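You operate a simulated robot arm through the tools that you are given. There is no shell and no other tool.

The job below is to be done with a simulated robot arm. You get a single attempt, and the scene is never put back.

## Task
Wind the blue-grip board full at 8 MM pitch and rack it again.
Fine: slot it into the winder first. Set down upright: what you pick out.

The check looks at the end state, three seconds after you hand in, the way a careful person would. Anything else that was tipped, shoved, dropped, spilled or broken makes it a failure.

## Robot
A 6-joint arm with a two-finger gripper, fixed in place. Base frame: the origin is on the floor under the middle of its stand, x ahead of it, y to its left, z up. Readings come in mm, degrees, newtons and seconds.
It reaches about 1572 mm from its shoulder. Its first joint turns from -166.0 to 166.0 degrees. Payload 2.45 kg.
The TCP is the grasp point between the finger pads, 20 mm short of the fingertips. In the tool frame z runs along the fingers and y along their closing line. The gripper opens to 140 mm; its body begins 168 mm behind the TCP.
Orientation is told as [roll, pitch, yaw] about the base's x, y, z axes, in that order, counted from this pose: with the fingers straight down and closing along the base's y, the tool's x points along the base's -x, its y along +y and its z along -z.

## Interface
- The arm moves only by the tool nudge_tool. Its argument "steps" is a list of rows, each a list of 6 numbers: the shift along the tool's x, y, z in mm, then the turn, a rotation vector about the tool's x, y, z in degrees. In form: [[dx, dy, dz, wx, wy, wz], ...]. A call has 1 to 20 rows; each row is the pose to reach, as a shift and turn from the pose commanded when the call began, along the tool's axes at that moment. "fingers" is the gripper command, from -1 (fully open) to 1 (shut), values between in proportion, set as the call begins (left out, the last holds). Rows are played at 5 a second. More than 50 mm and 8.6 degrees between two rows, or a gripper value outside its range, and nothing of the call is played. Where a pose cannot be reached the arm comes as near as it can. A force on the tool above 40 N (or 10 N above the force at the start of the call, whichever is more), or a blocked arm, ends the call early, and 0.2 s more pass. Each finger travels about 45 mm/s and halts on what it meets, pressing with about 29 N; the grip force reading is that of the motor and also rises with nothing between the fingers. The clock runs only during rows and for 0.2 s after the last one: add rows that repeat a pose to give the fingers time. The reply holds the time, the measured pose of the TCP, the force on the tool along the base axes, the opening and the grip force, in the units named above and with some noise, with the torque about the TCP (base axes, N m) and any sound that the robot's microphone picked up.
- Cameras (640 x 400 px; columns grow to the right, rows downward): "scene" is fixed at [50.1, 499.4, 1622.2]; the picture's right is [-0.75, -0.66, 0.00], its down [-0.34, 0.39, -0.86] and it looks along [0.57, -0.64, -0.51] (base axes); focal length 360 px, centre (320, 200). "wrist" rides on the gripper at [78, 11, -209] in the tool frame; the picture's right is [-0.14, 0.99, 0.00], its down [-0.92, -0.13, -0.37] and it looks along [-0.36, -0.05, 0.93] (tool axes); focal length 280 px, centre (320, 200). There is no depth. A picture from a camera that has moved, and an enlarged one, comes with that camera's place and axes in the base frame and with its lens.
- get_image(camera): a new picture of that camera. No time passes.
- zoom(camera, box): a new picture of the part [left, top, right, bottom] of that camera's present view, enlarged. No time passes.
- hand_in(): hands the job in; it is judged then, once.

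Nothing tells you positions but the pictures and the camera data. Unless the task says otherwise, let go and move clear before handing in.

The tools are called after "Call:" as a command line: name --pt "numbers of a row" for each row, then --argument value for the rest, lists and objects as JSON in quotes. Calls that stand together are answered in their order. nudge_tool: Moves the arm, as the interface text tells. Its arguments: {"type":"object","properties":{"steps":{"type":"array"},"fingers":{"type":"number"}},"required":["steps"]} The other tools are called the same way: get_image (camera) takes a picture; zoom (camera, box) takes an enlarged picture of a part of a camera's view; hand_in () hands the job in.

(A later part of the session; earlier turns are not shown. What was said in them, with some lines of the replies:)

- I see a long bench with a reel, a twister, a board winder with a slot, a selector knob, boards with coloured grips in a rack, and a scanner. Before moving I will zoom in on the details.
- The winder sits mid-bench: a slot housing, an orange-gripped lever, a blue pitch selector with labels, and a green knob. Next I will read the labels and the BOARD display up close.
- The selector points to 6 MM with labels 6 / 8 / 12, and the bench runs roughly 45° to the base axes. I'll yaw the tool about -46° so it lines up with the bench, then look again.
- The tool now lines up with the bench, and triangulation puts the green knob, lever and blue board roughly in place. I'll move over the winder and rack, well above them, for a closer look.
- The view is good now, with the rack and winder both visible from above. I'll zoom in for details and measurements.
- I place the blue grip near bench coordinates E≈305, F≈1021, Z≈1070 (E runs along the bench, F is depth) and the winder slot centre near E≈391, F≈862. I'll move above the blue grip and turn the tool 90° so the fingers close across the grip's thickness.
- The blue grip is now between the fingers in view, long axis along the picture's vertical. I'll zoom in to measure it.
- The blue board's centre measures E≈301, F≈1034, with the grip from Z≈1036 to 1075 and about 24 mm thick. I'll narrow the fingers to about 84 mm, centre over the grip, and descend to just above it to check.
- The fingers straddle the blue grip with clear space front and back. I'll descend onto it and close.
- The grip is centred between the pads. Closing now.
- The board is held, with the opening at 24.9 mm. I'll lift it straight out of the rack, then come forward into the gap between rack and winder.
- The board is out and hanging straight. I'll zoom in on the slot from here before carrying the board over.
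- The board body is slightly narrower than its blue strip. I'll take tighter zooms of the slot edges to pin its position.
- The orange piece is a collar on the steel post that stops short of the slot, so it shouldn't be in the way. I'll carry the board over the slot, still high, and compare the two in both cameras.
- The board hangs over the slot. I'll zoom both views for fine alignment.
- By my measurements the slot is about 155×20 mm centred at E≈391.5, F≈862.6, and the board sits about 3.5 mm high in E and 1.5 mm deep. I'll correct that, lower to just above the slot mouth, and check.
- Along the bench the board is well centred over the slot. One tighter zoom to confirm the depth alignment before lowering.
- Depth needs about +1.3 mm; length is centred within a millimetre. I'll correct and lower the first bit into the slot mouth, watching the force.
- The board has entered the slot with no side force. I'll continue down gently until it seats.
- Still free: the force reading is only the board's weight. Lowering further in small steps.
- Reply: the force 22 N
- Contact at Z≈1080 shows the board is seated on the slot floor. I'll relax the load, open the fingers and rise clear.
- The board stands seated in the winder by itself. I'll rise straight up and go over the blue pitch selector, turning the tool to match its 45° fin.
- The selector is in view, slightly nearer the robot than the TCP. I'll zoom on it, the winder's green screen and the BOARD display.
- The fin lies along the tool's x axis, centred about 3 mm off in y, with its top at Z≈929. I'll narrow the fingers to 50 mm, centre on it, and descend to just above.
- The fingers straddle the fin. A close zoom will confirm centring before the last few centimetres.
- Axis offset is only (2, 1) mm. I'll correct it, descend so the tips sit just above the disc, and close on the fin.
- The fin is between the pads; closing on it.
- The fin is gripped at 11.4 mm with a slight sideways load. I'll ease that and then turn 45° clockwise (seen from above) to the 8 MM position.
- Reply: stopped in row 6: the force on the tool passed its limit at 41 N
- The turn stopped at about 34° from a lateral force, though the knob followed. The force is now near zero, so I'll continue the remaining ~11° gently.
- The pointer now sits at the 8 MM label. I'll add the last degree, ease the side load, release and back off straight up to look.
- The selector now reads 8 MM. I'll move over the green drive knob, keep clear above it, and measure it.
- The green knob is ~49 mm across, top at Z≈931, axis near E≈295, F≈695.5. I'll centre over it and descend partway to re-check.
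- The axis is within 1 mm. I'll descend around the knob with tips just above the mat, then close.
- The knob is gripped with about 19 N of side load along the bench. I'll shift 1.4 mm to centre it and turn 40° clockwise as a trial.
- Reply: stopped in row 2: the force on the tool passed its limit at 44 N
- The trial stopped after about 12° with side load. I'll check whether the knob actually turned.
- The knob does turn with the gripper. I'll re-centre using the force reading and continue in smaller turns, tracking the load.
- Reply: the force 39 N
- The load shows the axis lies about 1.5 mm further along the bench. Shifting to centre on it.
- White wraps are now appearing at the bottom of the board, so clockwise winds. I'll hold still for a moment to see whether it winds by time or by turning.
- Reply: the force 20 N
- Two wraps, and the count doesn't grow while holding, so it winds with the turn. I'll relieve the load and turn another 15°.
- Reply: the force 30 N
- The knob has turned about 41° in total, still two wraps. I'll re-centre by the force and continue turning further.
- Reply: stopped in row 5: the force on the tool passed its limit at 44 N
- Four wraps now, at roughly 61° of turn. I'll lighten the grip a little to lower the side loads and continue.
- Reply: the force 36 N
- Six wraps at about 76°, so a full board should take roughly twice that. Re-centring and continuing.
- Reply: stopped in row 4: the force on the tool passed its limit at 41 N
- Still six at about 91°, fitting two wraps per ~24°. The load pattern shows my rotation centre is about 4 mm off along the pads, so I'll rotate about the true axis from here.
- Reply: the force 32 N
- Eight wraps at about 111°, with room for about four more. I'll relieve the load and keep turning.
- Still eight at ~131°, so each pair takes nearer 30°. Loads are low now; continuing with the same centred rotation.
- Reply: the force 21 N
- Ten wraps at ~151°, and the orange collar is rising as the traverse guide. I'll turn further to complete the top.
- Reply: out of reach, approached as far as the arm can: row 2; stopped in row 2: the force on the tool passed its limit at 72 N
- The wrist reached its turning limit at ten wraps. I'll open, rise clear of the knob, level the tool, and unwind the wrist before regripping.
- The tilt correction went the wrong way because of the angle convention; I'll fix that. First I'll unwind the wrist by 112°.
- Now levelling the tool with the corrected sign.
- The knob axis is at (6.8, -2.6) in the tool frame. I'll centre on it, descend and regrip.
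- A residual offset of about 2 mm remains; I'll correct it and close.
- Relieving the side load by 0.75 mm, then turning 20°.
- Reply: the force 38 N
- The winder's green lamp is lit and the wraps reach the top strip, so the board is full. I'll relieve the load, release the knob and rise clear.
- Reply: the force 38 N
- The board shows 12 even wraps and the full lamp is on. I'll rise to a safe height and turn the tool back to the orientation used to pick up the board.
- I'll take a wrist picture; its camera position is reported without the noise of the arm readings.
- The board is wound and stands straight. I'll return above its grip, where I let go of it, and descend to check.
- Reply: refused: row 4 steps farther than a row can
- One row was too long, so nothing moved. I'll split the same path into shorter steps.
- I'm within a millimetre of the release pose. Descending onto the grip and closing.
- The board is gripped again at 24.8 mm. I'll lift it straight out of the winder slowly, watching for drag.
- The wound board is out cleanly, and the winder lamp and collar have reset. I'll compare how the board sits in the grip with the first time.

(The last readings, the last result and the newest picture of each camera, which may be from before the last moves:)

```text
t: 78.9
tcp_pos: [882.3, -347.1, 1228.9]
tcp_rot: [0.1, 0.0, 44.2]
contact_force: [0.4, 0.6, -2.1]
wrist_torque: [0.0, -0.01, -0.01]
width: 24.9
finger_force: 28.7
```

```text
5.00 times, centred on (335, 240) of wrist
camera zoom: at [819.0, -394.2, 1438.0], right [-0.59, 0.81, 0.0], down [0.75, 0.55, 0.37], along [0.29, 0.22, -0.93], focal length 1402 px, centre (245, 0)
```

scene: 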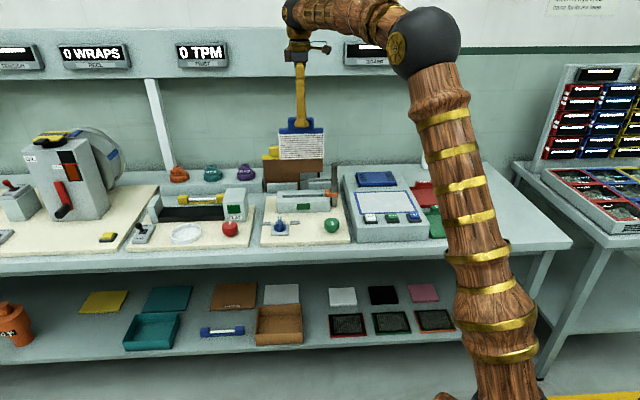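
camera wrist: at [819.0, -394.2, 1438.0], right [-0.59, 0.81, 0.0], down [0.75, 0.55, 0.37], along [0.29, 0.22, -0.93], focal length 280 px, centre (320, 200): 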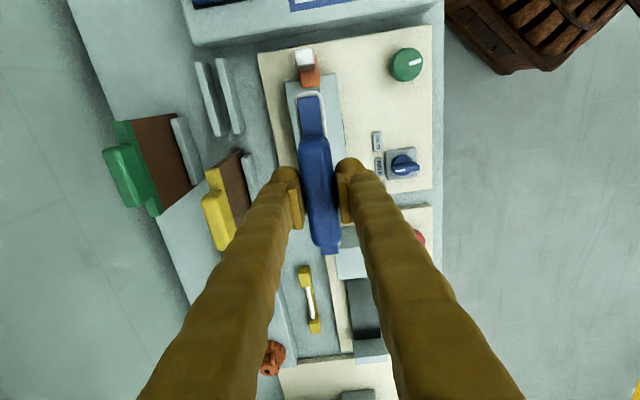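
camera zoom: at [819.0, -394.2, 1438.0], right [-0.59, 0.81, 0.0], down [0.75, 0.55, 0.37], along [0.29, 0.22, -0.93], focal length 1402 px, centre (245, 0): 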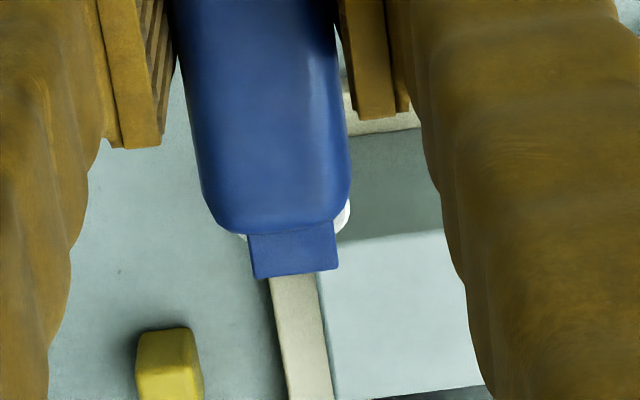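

The board sits in the grip the same as before, within a millimetre. I'll carry it back through the gap to above its rack place.

Call:
nudge_tool --pt "0 -43 0 0 0 0" --pt "0 -86 0 0 0 0" --pt "30 -86 0 0 0 0" --pt "60 -86 0 0 0 0" --pt "88.3 -86 0 0 0 0" --pt "88.3 -86 0 0 0 0"

Call:
get_image --camera "wrist"

Call:
zoom --camera "scene" --box '[255, 100, 375, 220]'

Call:
zoom --camera "wrist" --box '[230, 80, 330, 220]'

```text
t: 80.3
tcp_pos: [878.6, -472.9, 1229.6]
tcp_rot: [0.0, 0.0, 44.2]
contact_force: [0.3, -0.1, -1.6]
wrist_torque: [0.01, 0.0, 0.0]
width: 25.0
finger_force: 29.0
```

```text
taken
camera wrist: at [815.9, -519.5, 1438.1], right [-0.59, 0.81, 0.0], down [0.75, 0.55, 0.37], along [0.3, 0.22, -0.93], focal length 280 px, centre (320, 200)
```

wrist: 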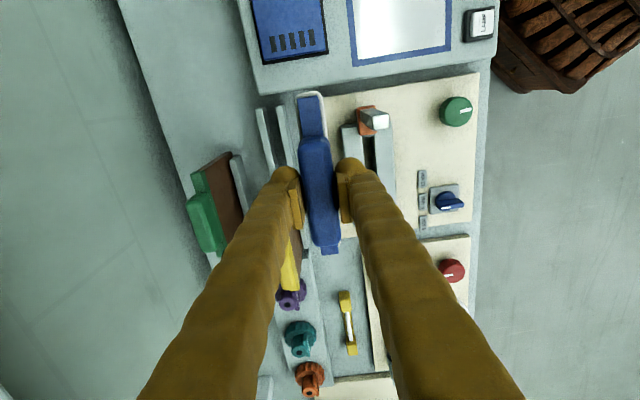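

```text
3.33 times, centred on (315, 160) of scene
camera zoom: at [50.1, 499.4, 1622.2], right [-0.75, -0.66, 0.0], down [-0.34, 0.39, -0.86], along [0.57, -0.64, -0.51], focal length 1199 px, centre (337, 333)
```

zoom: 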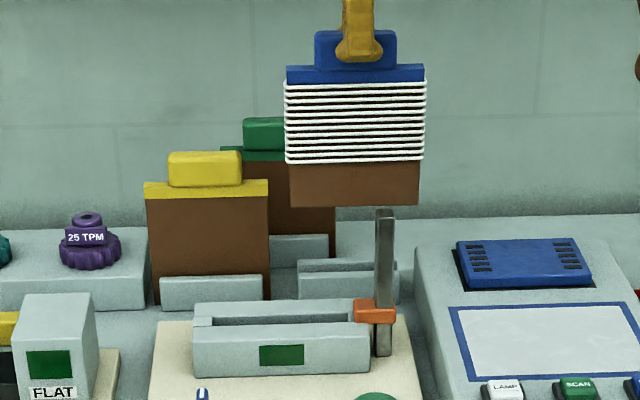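

```text
2.86 times, centred on (280, 150) of wrist
camera zoom: at [815.9, -519.5, 1438.1], right [-0.59, 0.81, 0.0], down [0.75, 0.55, 0.37], along [0.3, 0.22, -0.93], focal length 801 px, centre (434, 343)
```

zoom: 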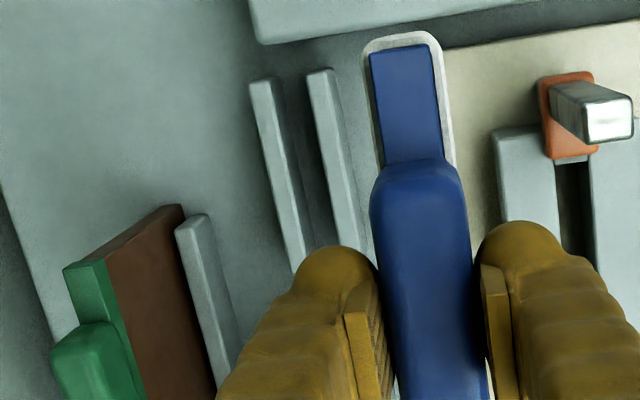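

The pocket's two lips are visible behind the board. I'll move back over the pocket and check the camera position against the one recorded when I first gripped the board.

Call:
nudge_tool --pt "-0.6 -30 0 0 0 0" --pt "-1.2 -60 0 0 0 0" --pt "-1.2 -82.9 0 0 0 0" --pt "-1.2 -82.9 0 0 0 0" --pt "-1.2 -82.9 0 0 0 0"

Call:
get_image --camera "wrist"

Call:
zoom --camera "scene" --box '[275, 100, 365, 200]'

Call:
zoom --camera "wrist" --box '[285, 70, 345, 120]'

```text
t: 81.5
tcp_pos: [936.8, -528.4, 1230.3]
tcp_rot: [0.0, 0.1, 44.3]
contact_force: [0.4, -0.4, -2.6]
wrist_torque: [0.01, -0.04, -0.03]
width: 24.8
finger_force: 28.6
```

```text
taken
camera wrist: at [874.3, -575.7, 1438.8], right [-0.59, 0.81, 0.0], down [0.75, 0.55, 0.37], along [0.29, 0.22, -0.93], focal length 280 px, centre (320, 200)
```

wrist: 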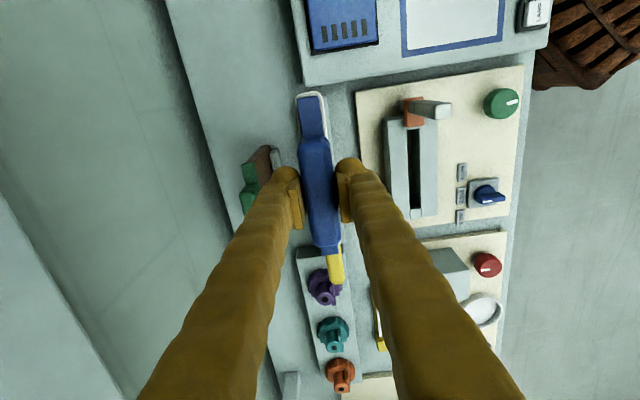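

```text
4.00 times, centred on (320, 150) of scene
camera zoom: at [50.1, 499.4, 1622.2], right [-0.75, -0.66, 0.0], down [-0.34, 0.39, -0.86], along [0.57, -0.64, -0.51], focal length 1438 px, centre (320, 400)
```

zoom: 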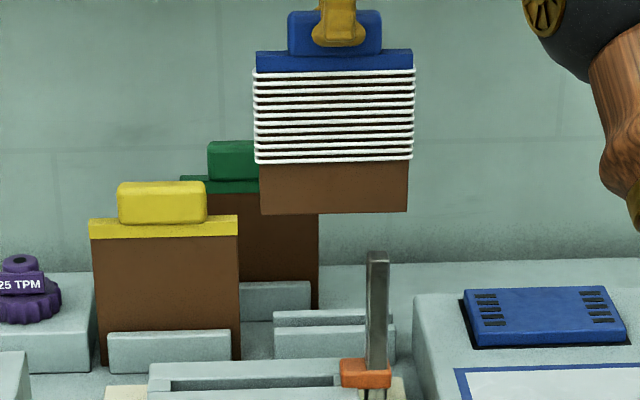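

```text
8.00 times, centred on (315, 95) of wrist
camera zoom: at [874.3, -575.7, 1438.8], right [-0.59, 0.81, 0.0], down [0.75, 0.55, 0.37], along [0.29, 0.22, -0.93], focal length 2243 px, centre (360, 1040)
```

zoom: 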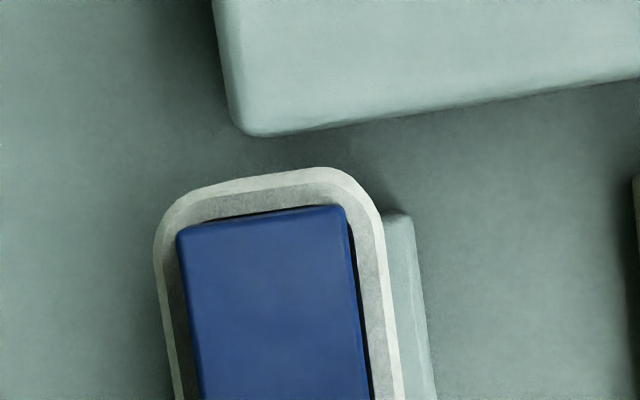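

The camera is about 2.4 mm short of its recorded place. I'll correct that and descend to just above the lips, then re-check.

Call:
nudge_tool --pt "1.46 -1.93 0 0 0 0" --pt "1.46 -1.93 25 0 0 0" --pt "1.46 -1.93 50 0 0 0" --pt "1.46 -1.93 75 0 0 0" --pt "1.46 -1.93 95 0 0 0" --pt "1.46 -1.93 108 0 0 0" --pt "1.46 -1.93 108 0 0 0"

Call:
get_image --camera "wrist"

Call:
zoom --camera "scene" --box '[285, 130, 365, 205]'

Call:
zoom --camera "wrist" --box '[285, 70, 345, 120]'

```text
t: 83.1
tcp_pos: [938.7, -532.4, 1121.8]
tcp_rot: [0.0, 0.0, 44.2]
contact_force: [-0.3, 0.5, -2.5]
wrist_torque: [-0.01, 0.01, 0.02]
width: 25.1
finger_force: 29.0
```

```text
taken
camera wrist: at [874.9, -579.4, 1330.1], right [-0.59, 0.81, 0.0], down [0.75, 0.55, 0.37], along [0.3, 0.22, -0.93], focal length 280 px, centre (320, 200)
```

wrist: 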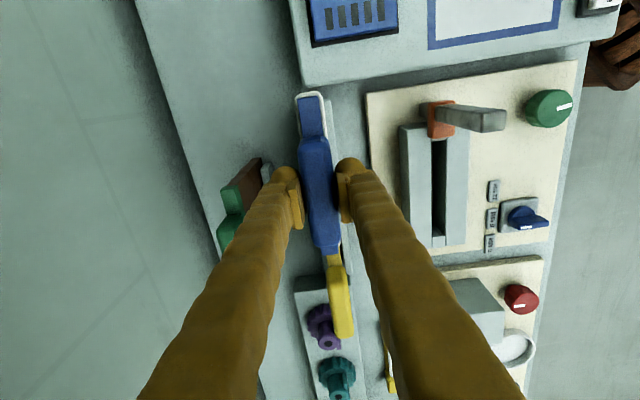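

```text
5.33 times, centred on (325, 168) of scene
camera zoom: at [50.1, 499.4, 1622.2], right [-0.75, -0.66, 0.0], down [-0.34, 0.39, -0.86], along [0.57, -0.64, -0.51], focal length 1918 px, centre (293, 373)
```

zoom: 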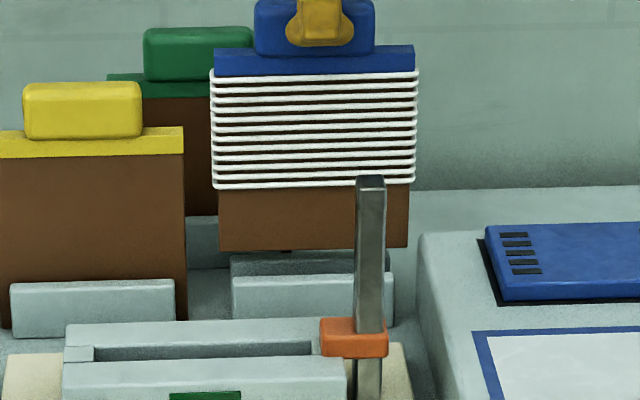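

```text
8.00 times, centred on (315, 95) of wrist
camera zoom: at [874.9, -579.4, 1330.1], right [-0.59, 0.81, 0.0], down [0.75, 0.55, 0.37], along [0.3, 0.22, -0.93], focal length 2243 px, centre (360, 1040)
```

zoom: 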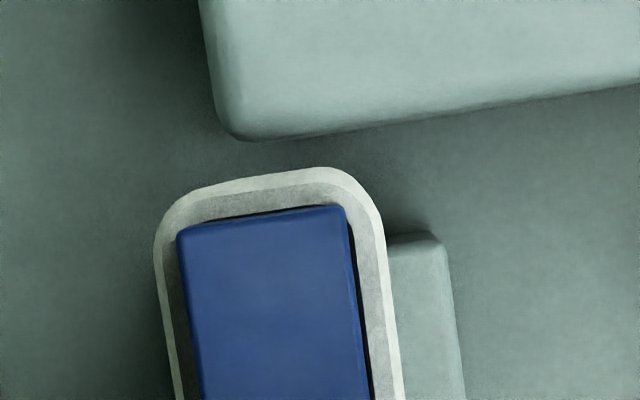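

Within 1.3 mm now. I'll make that small correction and start lowering into the pocket, watching the force.

Call:
nudge_tool --pt "-0.6 1.0 0 0 0 0" --pt "-0.6 1.0 6 0 0 0" --pt "-0.6 1.0 12 0 0 0" --pt "-0.6 1.0 18 0 0 0" --pt "-0.6 1.0 23 0 0 0" --pt "-0.6 1.0 27 0 0 0" --pt "-0.6 1.0 27 0 0 0"

Call:
get_image --camera "wrist"

Call:
zoom --camera "scene" --box '[285, 130, 365, 205]'

```text
t: 84.7
tcp_pos: [937.4, -531.2, 1094.9]
tcp_rot: [0.1, 0.0, 44.2]
contact_force: [0.5, -0.4, -2.6]
wrist_torque: [0.0, 0.02, -0.02]
width: 24.8
finger_force: 28.8
```

```text
taken
camera wrist: at [874.2, -577.7, 1302.6], right [-0.59, 0.81, 0.0], down [0.75, 0.55, 0.37], along [0.3, 0.22, -0.93], focal length 280 px, centre (320, 200)
```

wrist: 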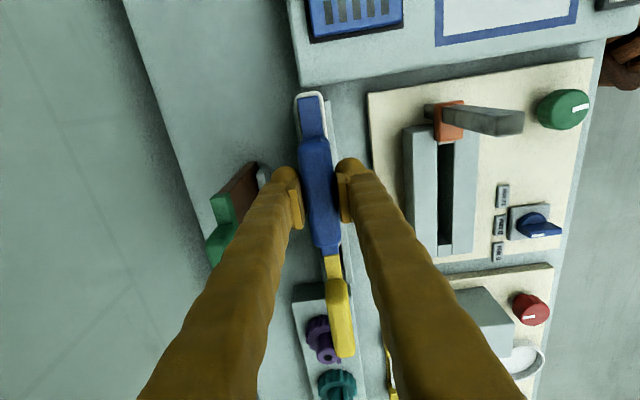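

```text
5.33 times, centred on (325, 168) of scene
camera zoom: at [50.1, 499.4, 1622.2], right [-0.75, -0.66, 0.0], down [-0.34, 0.39, -0.86], along [0.57, -0.64, -0.51], focal length 1918 px, centre (293, 373)
```

zoom: 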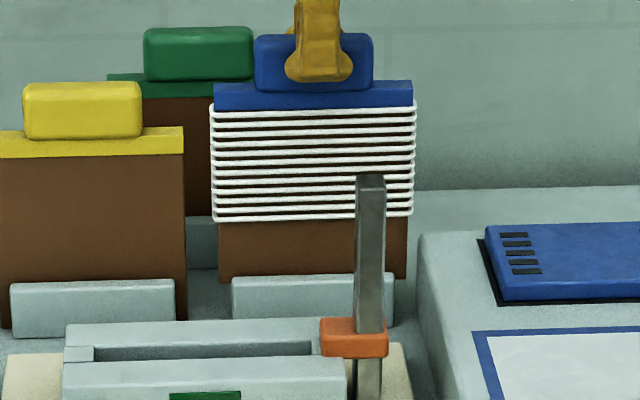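

It's entering the pocket with no contact force and sits within half a millimetre of its original line. Continuing down.

Call:
nudge_tool --pt "0.1 -0.4 5 0 0 0" --pt "0.1 -0.4 10 0 0 0" --pt "0.1 -0.4 15 0 0 0" --pt "0.1 -0.4 20 0 0 0" --pt "0.1 -0.4 24 0 0 0" --pt "0.1 -0.4 28 0 0 0"

Call:
zoom --camera "scene" --box '[285, 130, 365, 205]'

```text
t: 86.1
tcp_pos: [937.6, -531.4, 1066.6]
tcp_rot: [0.2, 0.0, 44.2]
contact_force: [-0.3, -0.3, -2.6]
wrist_torque: [-0.01, 0.0, 0.0]
width: 25.1
finger_force: 29.0
```

```text
5.33 times, centred on (325, 168) of scene
camera zoom: at [50.1, 499.4, 1622.2], right [-0.75, -0.66, 0.0], down [-0.34, 0.39, -0.86], along [0.57, -0.64, -0.51], focal length 1918 px, centre (293, 373)
```

zoom: 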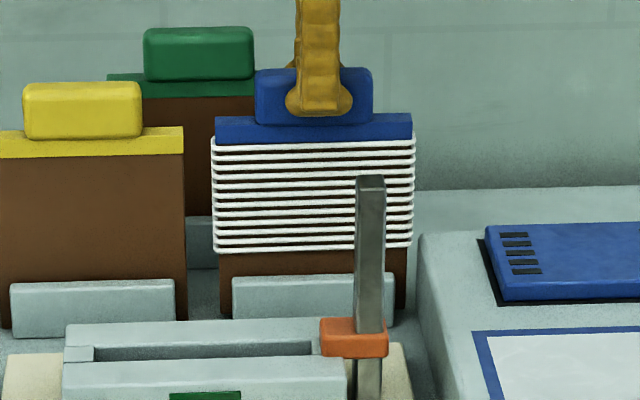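

A few millimetres to go. I'll lower in 1.5 mm steps until it touches the floor of the pocket.

Call:
nudge_tool --pt "0 0 1.5 0 0 0" --pt "0 0 3 0 0 0" --pt "0 0 4.5 0 0 0" --pt "0 0 5.5 0 0 0" --pt "0 0 5.5 0 0 0"

Call:
get_image --camera "wrist"

```text
t: 87.3
tcp_pos: [937.6, -531.4, 1060.5]
tcp_rot: [0.1, 0.0, 44.2]
contact_force: [-0.2, 0.0, -2.7]
wrist_torque: [0.0, 0.0, 0.0]
width: 25.0
finger_force: 29.3
```

```text
taken
camera wrist: at [874.0, -578.5, 1269.5], right [-0.59, 0.81, 0.0], down [0.75, 0.55, 0.37], along [0.3, 0.22, -0.93], focal length 280 px, centre (320, 200)
```

wrist: 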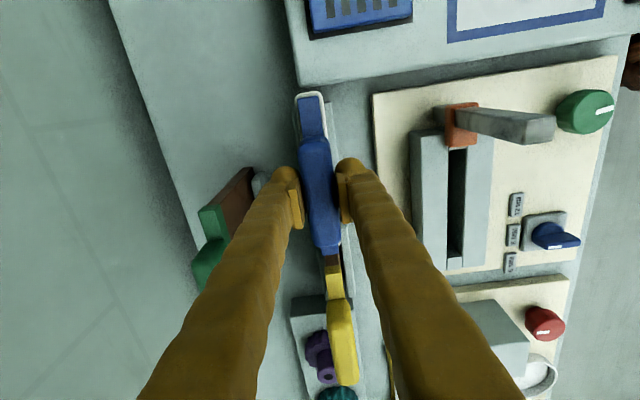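

Call:
nudge_tool --pt "0 0 1 0 0 0" --pt "0 0 2 0 0 0" --pt "0 0 2 0 0 0"

Call:
zoom --camera "scene" --box '[285, 130, 365, 205]'

```text
t: 88.1
tcp_pos: [937.2, -529.8, 1059.1]
tcp_rot: [0.1, -0.1, 44.2]
contact_force: [-0.2, -0.2, -3.4]
wrist_torque: [0.03, -0.01, 0.02]
width: 24.9
finger_force: 29.0
```

```text
5.33 times, centred on (325, 168) of scene
camera zoom: at [50.1, 499.4, 1622.2], right [-0.75, -0.66, 0.0], down [-0.34, 0.39, -0.86], along [0.57, -0.64, -0.51], focal length 1918 px, centre (293, 373)
```

zoom: 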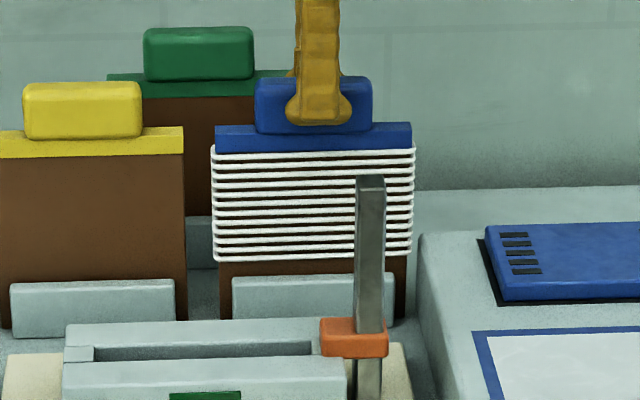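

By comparison with the yellow board it's almost at original height. Lowering a last bit to feel the floor.

Call:
nudge_tool --pt "0 0 1 0 0 0" --pt "0 0 1 0 0 0"

Call:
nudge_tool --pt "0 0 1 0 0 0" --pt "0 0 1 0 0 0"

```text
t: 88.7
tcp_pos: [936.5, -531.7, 1059.5]
tcp_rot: [0.1, 0.1, 44.2]
contact_force: [0.6, 0.2, 0.5]
wrist_torque: [0.03, -0.06, -0.02]
width: 25.0
finger_force: 29.6
```

```text
t: 89.3
tcp_pos: [936.6, -530.0, 1058.8]
tcp_rot: [0.1, 0.0, 44.2]
contact_force: [-0.8, -1.6, 11.6]
wrist_torque: [-0.05, 0.03, -0.01]
width: 25.0
finger_force: 28.7
```

Contact with the floor: the board is seated. I'll ease off half a millimetre, open, and check before rising.

Call:
nudge_tool --pt "0 0 -0.6 0 0 0" --pt "0 0 -0.6 0 0 0"

Call:
nudge_tool --fingers -0.2 --pt "0 0 0 0 0 0" --pt "0 0 0 0 0 0" --pt "0 0 0 0 0 0" --pt "0 0 0 0 0 0" --pt "0 0 0 0 0 0"

Call:
get_image --camera "wrist"

Call:
zoom --camera "scene" --box '[285, 130, 365, 205]'

```text
t: 89.9
tcp_pos: [936.9, -529.7, 1059.2]
tcp_rot: [0.1, 0.0, 44.4]
contact_force: [1.4, 1.2, 10.7]
wrist_torque: [0.07, -0.11, 0.02]
width: 24.9
finger_force: 28.9
```

```text
t: 91.1
tcp_pos: [937.2, -531.0, 1058.2]
tcp_rot: [0.1, 0.0, 44.2]
contact_force: [-0.1, 0.3, -0.7]
wrist_torque: [-0.02, 0.02, -0.04]
width: 84.0
finger_force: 0.1
```

```text
taken
camera wrist: at [873.8, -577.9, 1267.0], right [-0.59, 0.81, 0.0], down [0.75, 0.55, 0.37], along [0.3, 0.22, -0.93], focal length 280 px, centre (320, 200)
```

wrist: 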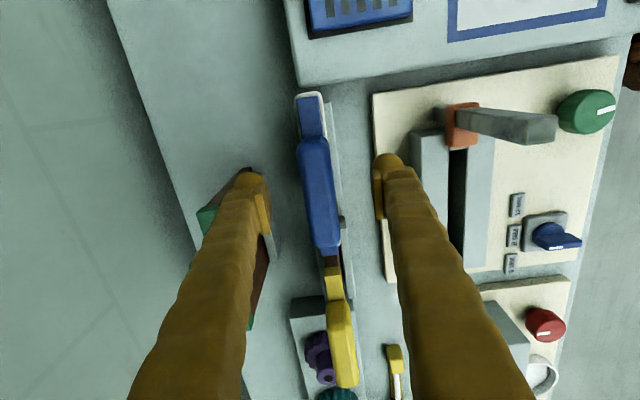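

```text
5.33 times, centred on (325, 168) of scene
camera zoom: at [50.1, 499.4, 1622.2], right [-0.75, -0.66, 0.0], down [-0.34, 0.39, -0.86], along [0.57, -0.64, -0.51], focal length 1918 px, centre (293, 373)
```

zoom: 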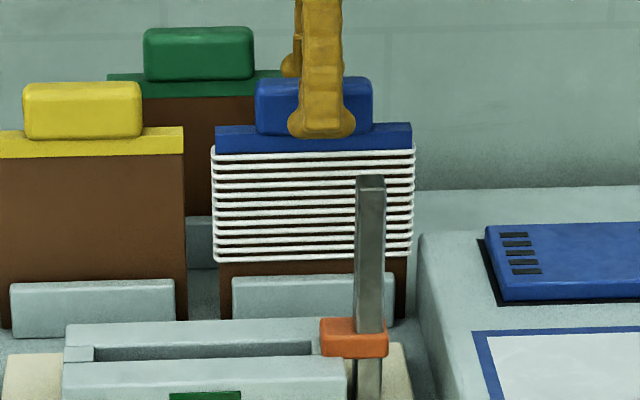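

The board stands upright in its pocket with the fingers open. I'll rise straight up and then back away from the bench.

Call:
nudge_tool --pt "0 0 -20 0 0 0" --pt "0 0 -45 0 0 0" --pt "0 0 -80 0 0 0" --pt "0 0 -120 0 0 0" --pt "0 0 -160 0 0 0" --pt "0 40 -170 0 0 0" --pt "0 80 -170 0 0 0" --pt "0 120 -170 0 0 0" --pt "0 160 -170 0 0 0" --pt "0 200 -170 0 0 0" --pt "0 240 -170 0 0 0" --pt "0 280 -170 0 0 0" --pt "0 320 -170 0 0 0" --pt "0 320 -170 0 0 0"

Call:
get_image --camera "scene"

Call:
zoom --camera "scene" --box '[245, 125, 375, 245]'

Call:
get_image --camera "wrist"

```text
t: 94.1
tcp_pos: [714.0, -302.5, 1228.6]
tcp_rot: [0.0, 0.0, 44.2]
contact_force: [0.1, 0.1, 0.7]
wrist_torque: [0.0, -0.01, 0.0]
width: 84.0
finger_force: 0.1
```

```text
taken
```

scene: 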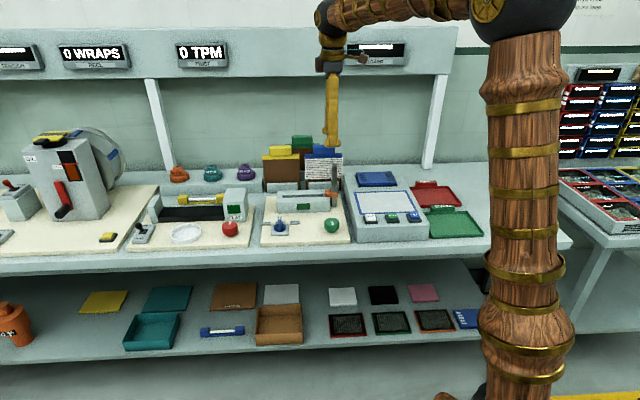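

```text
3.33 times, centred on (310, 185) of scene
camera zoom: at [50.1, 499.4, 1622.2], right [-0.75, -0.66, 0.0], down [-0.34, 0.39, -0.86], along [0.57, -0.64, -0.51], focal length 1199 px, centre (353, 250)
```

zoom: 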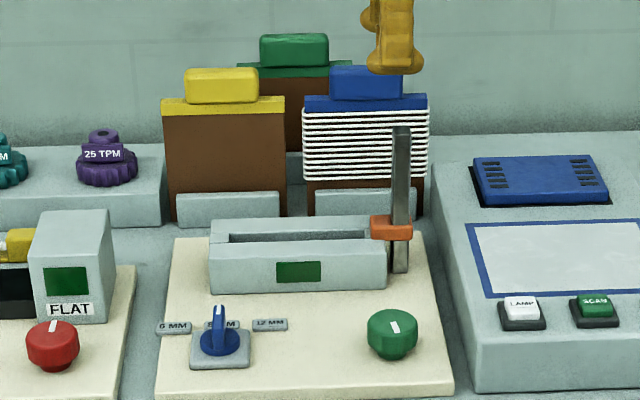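

```text
taken
camera wrist: at [650.7, -349.7, 1436.2], right [-0.59, 0.81, 0.0], down [0.75, 0.55, 0.37], along [0.3, 0.22, -0.93], focal length 280 px, centre (320, 200)
```

wrist: 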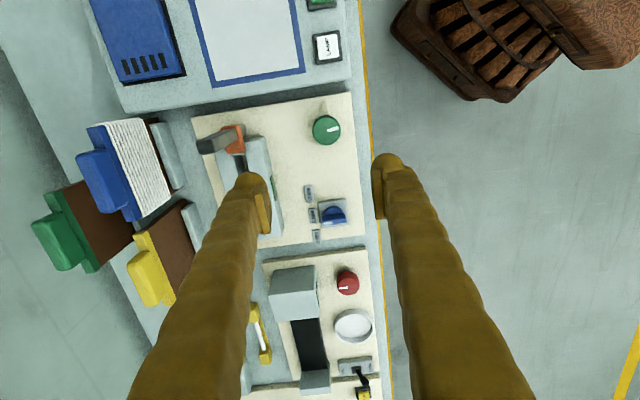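

The blue-grip board is back upright in its own rack pocket, fully wound, with the selector on 8 MM. Nothing else looks disturbed and the arm is clear, so I'm handing in.

Call:
hand_in

```text
The job is handed in.
```

The blue-grip board is wound full at 8 MM pitch and back upright in its own rack pocket. I handed the job in, but no result has come back.

- **Winding:** I slotted the board into the winder first, turned the selector from 6 MM to 8 MM, then turned the green knob clockwise. I stopped when the wraps reached the top strip and the winder's green lamp lit.
- **Racking:** The board went down into the pocket it came from until it touched the floor. It stood upright on its own after I opened the fingers.
- **Rest of the bench:** The last pictures show nothing else tipped or moved, and the arm is clear. I left the selector on 8 MM and the green knob where it stopped.
- **BOARD display:** It showed the same white bar every time I looked, so I relied on the lamp and the visible wraps to judge "full".
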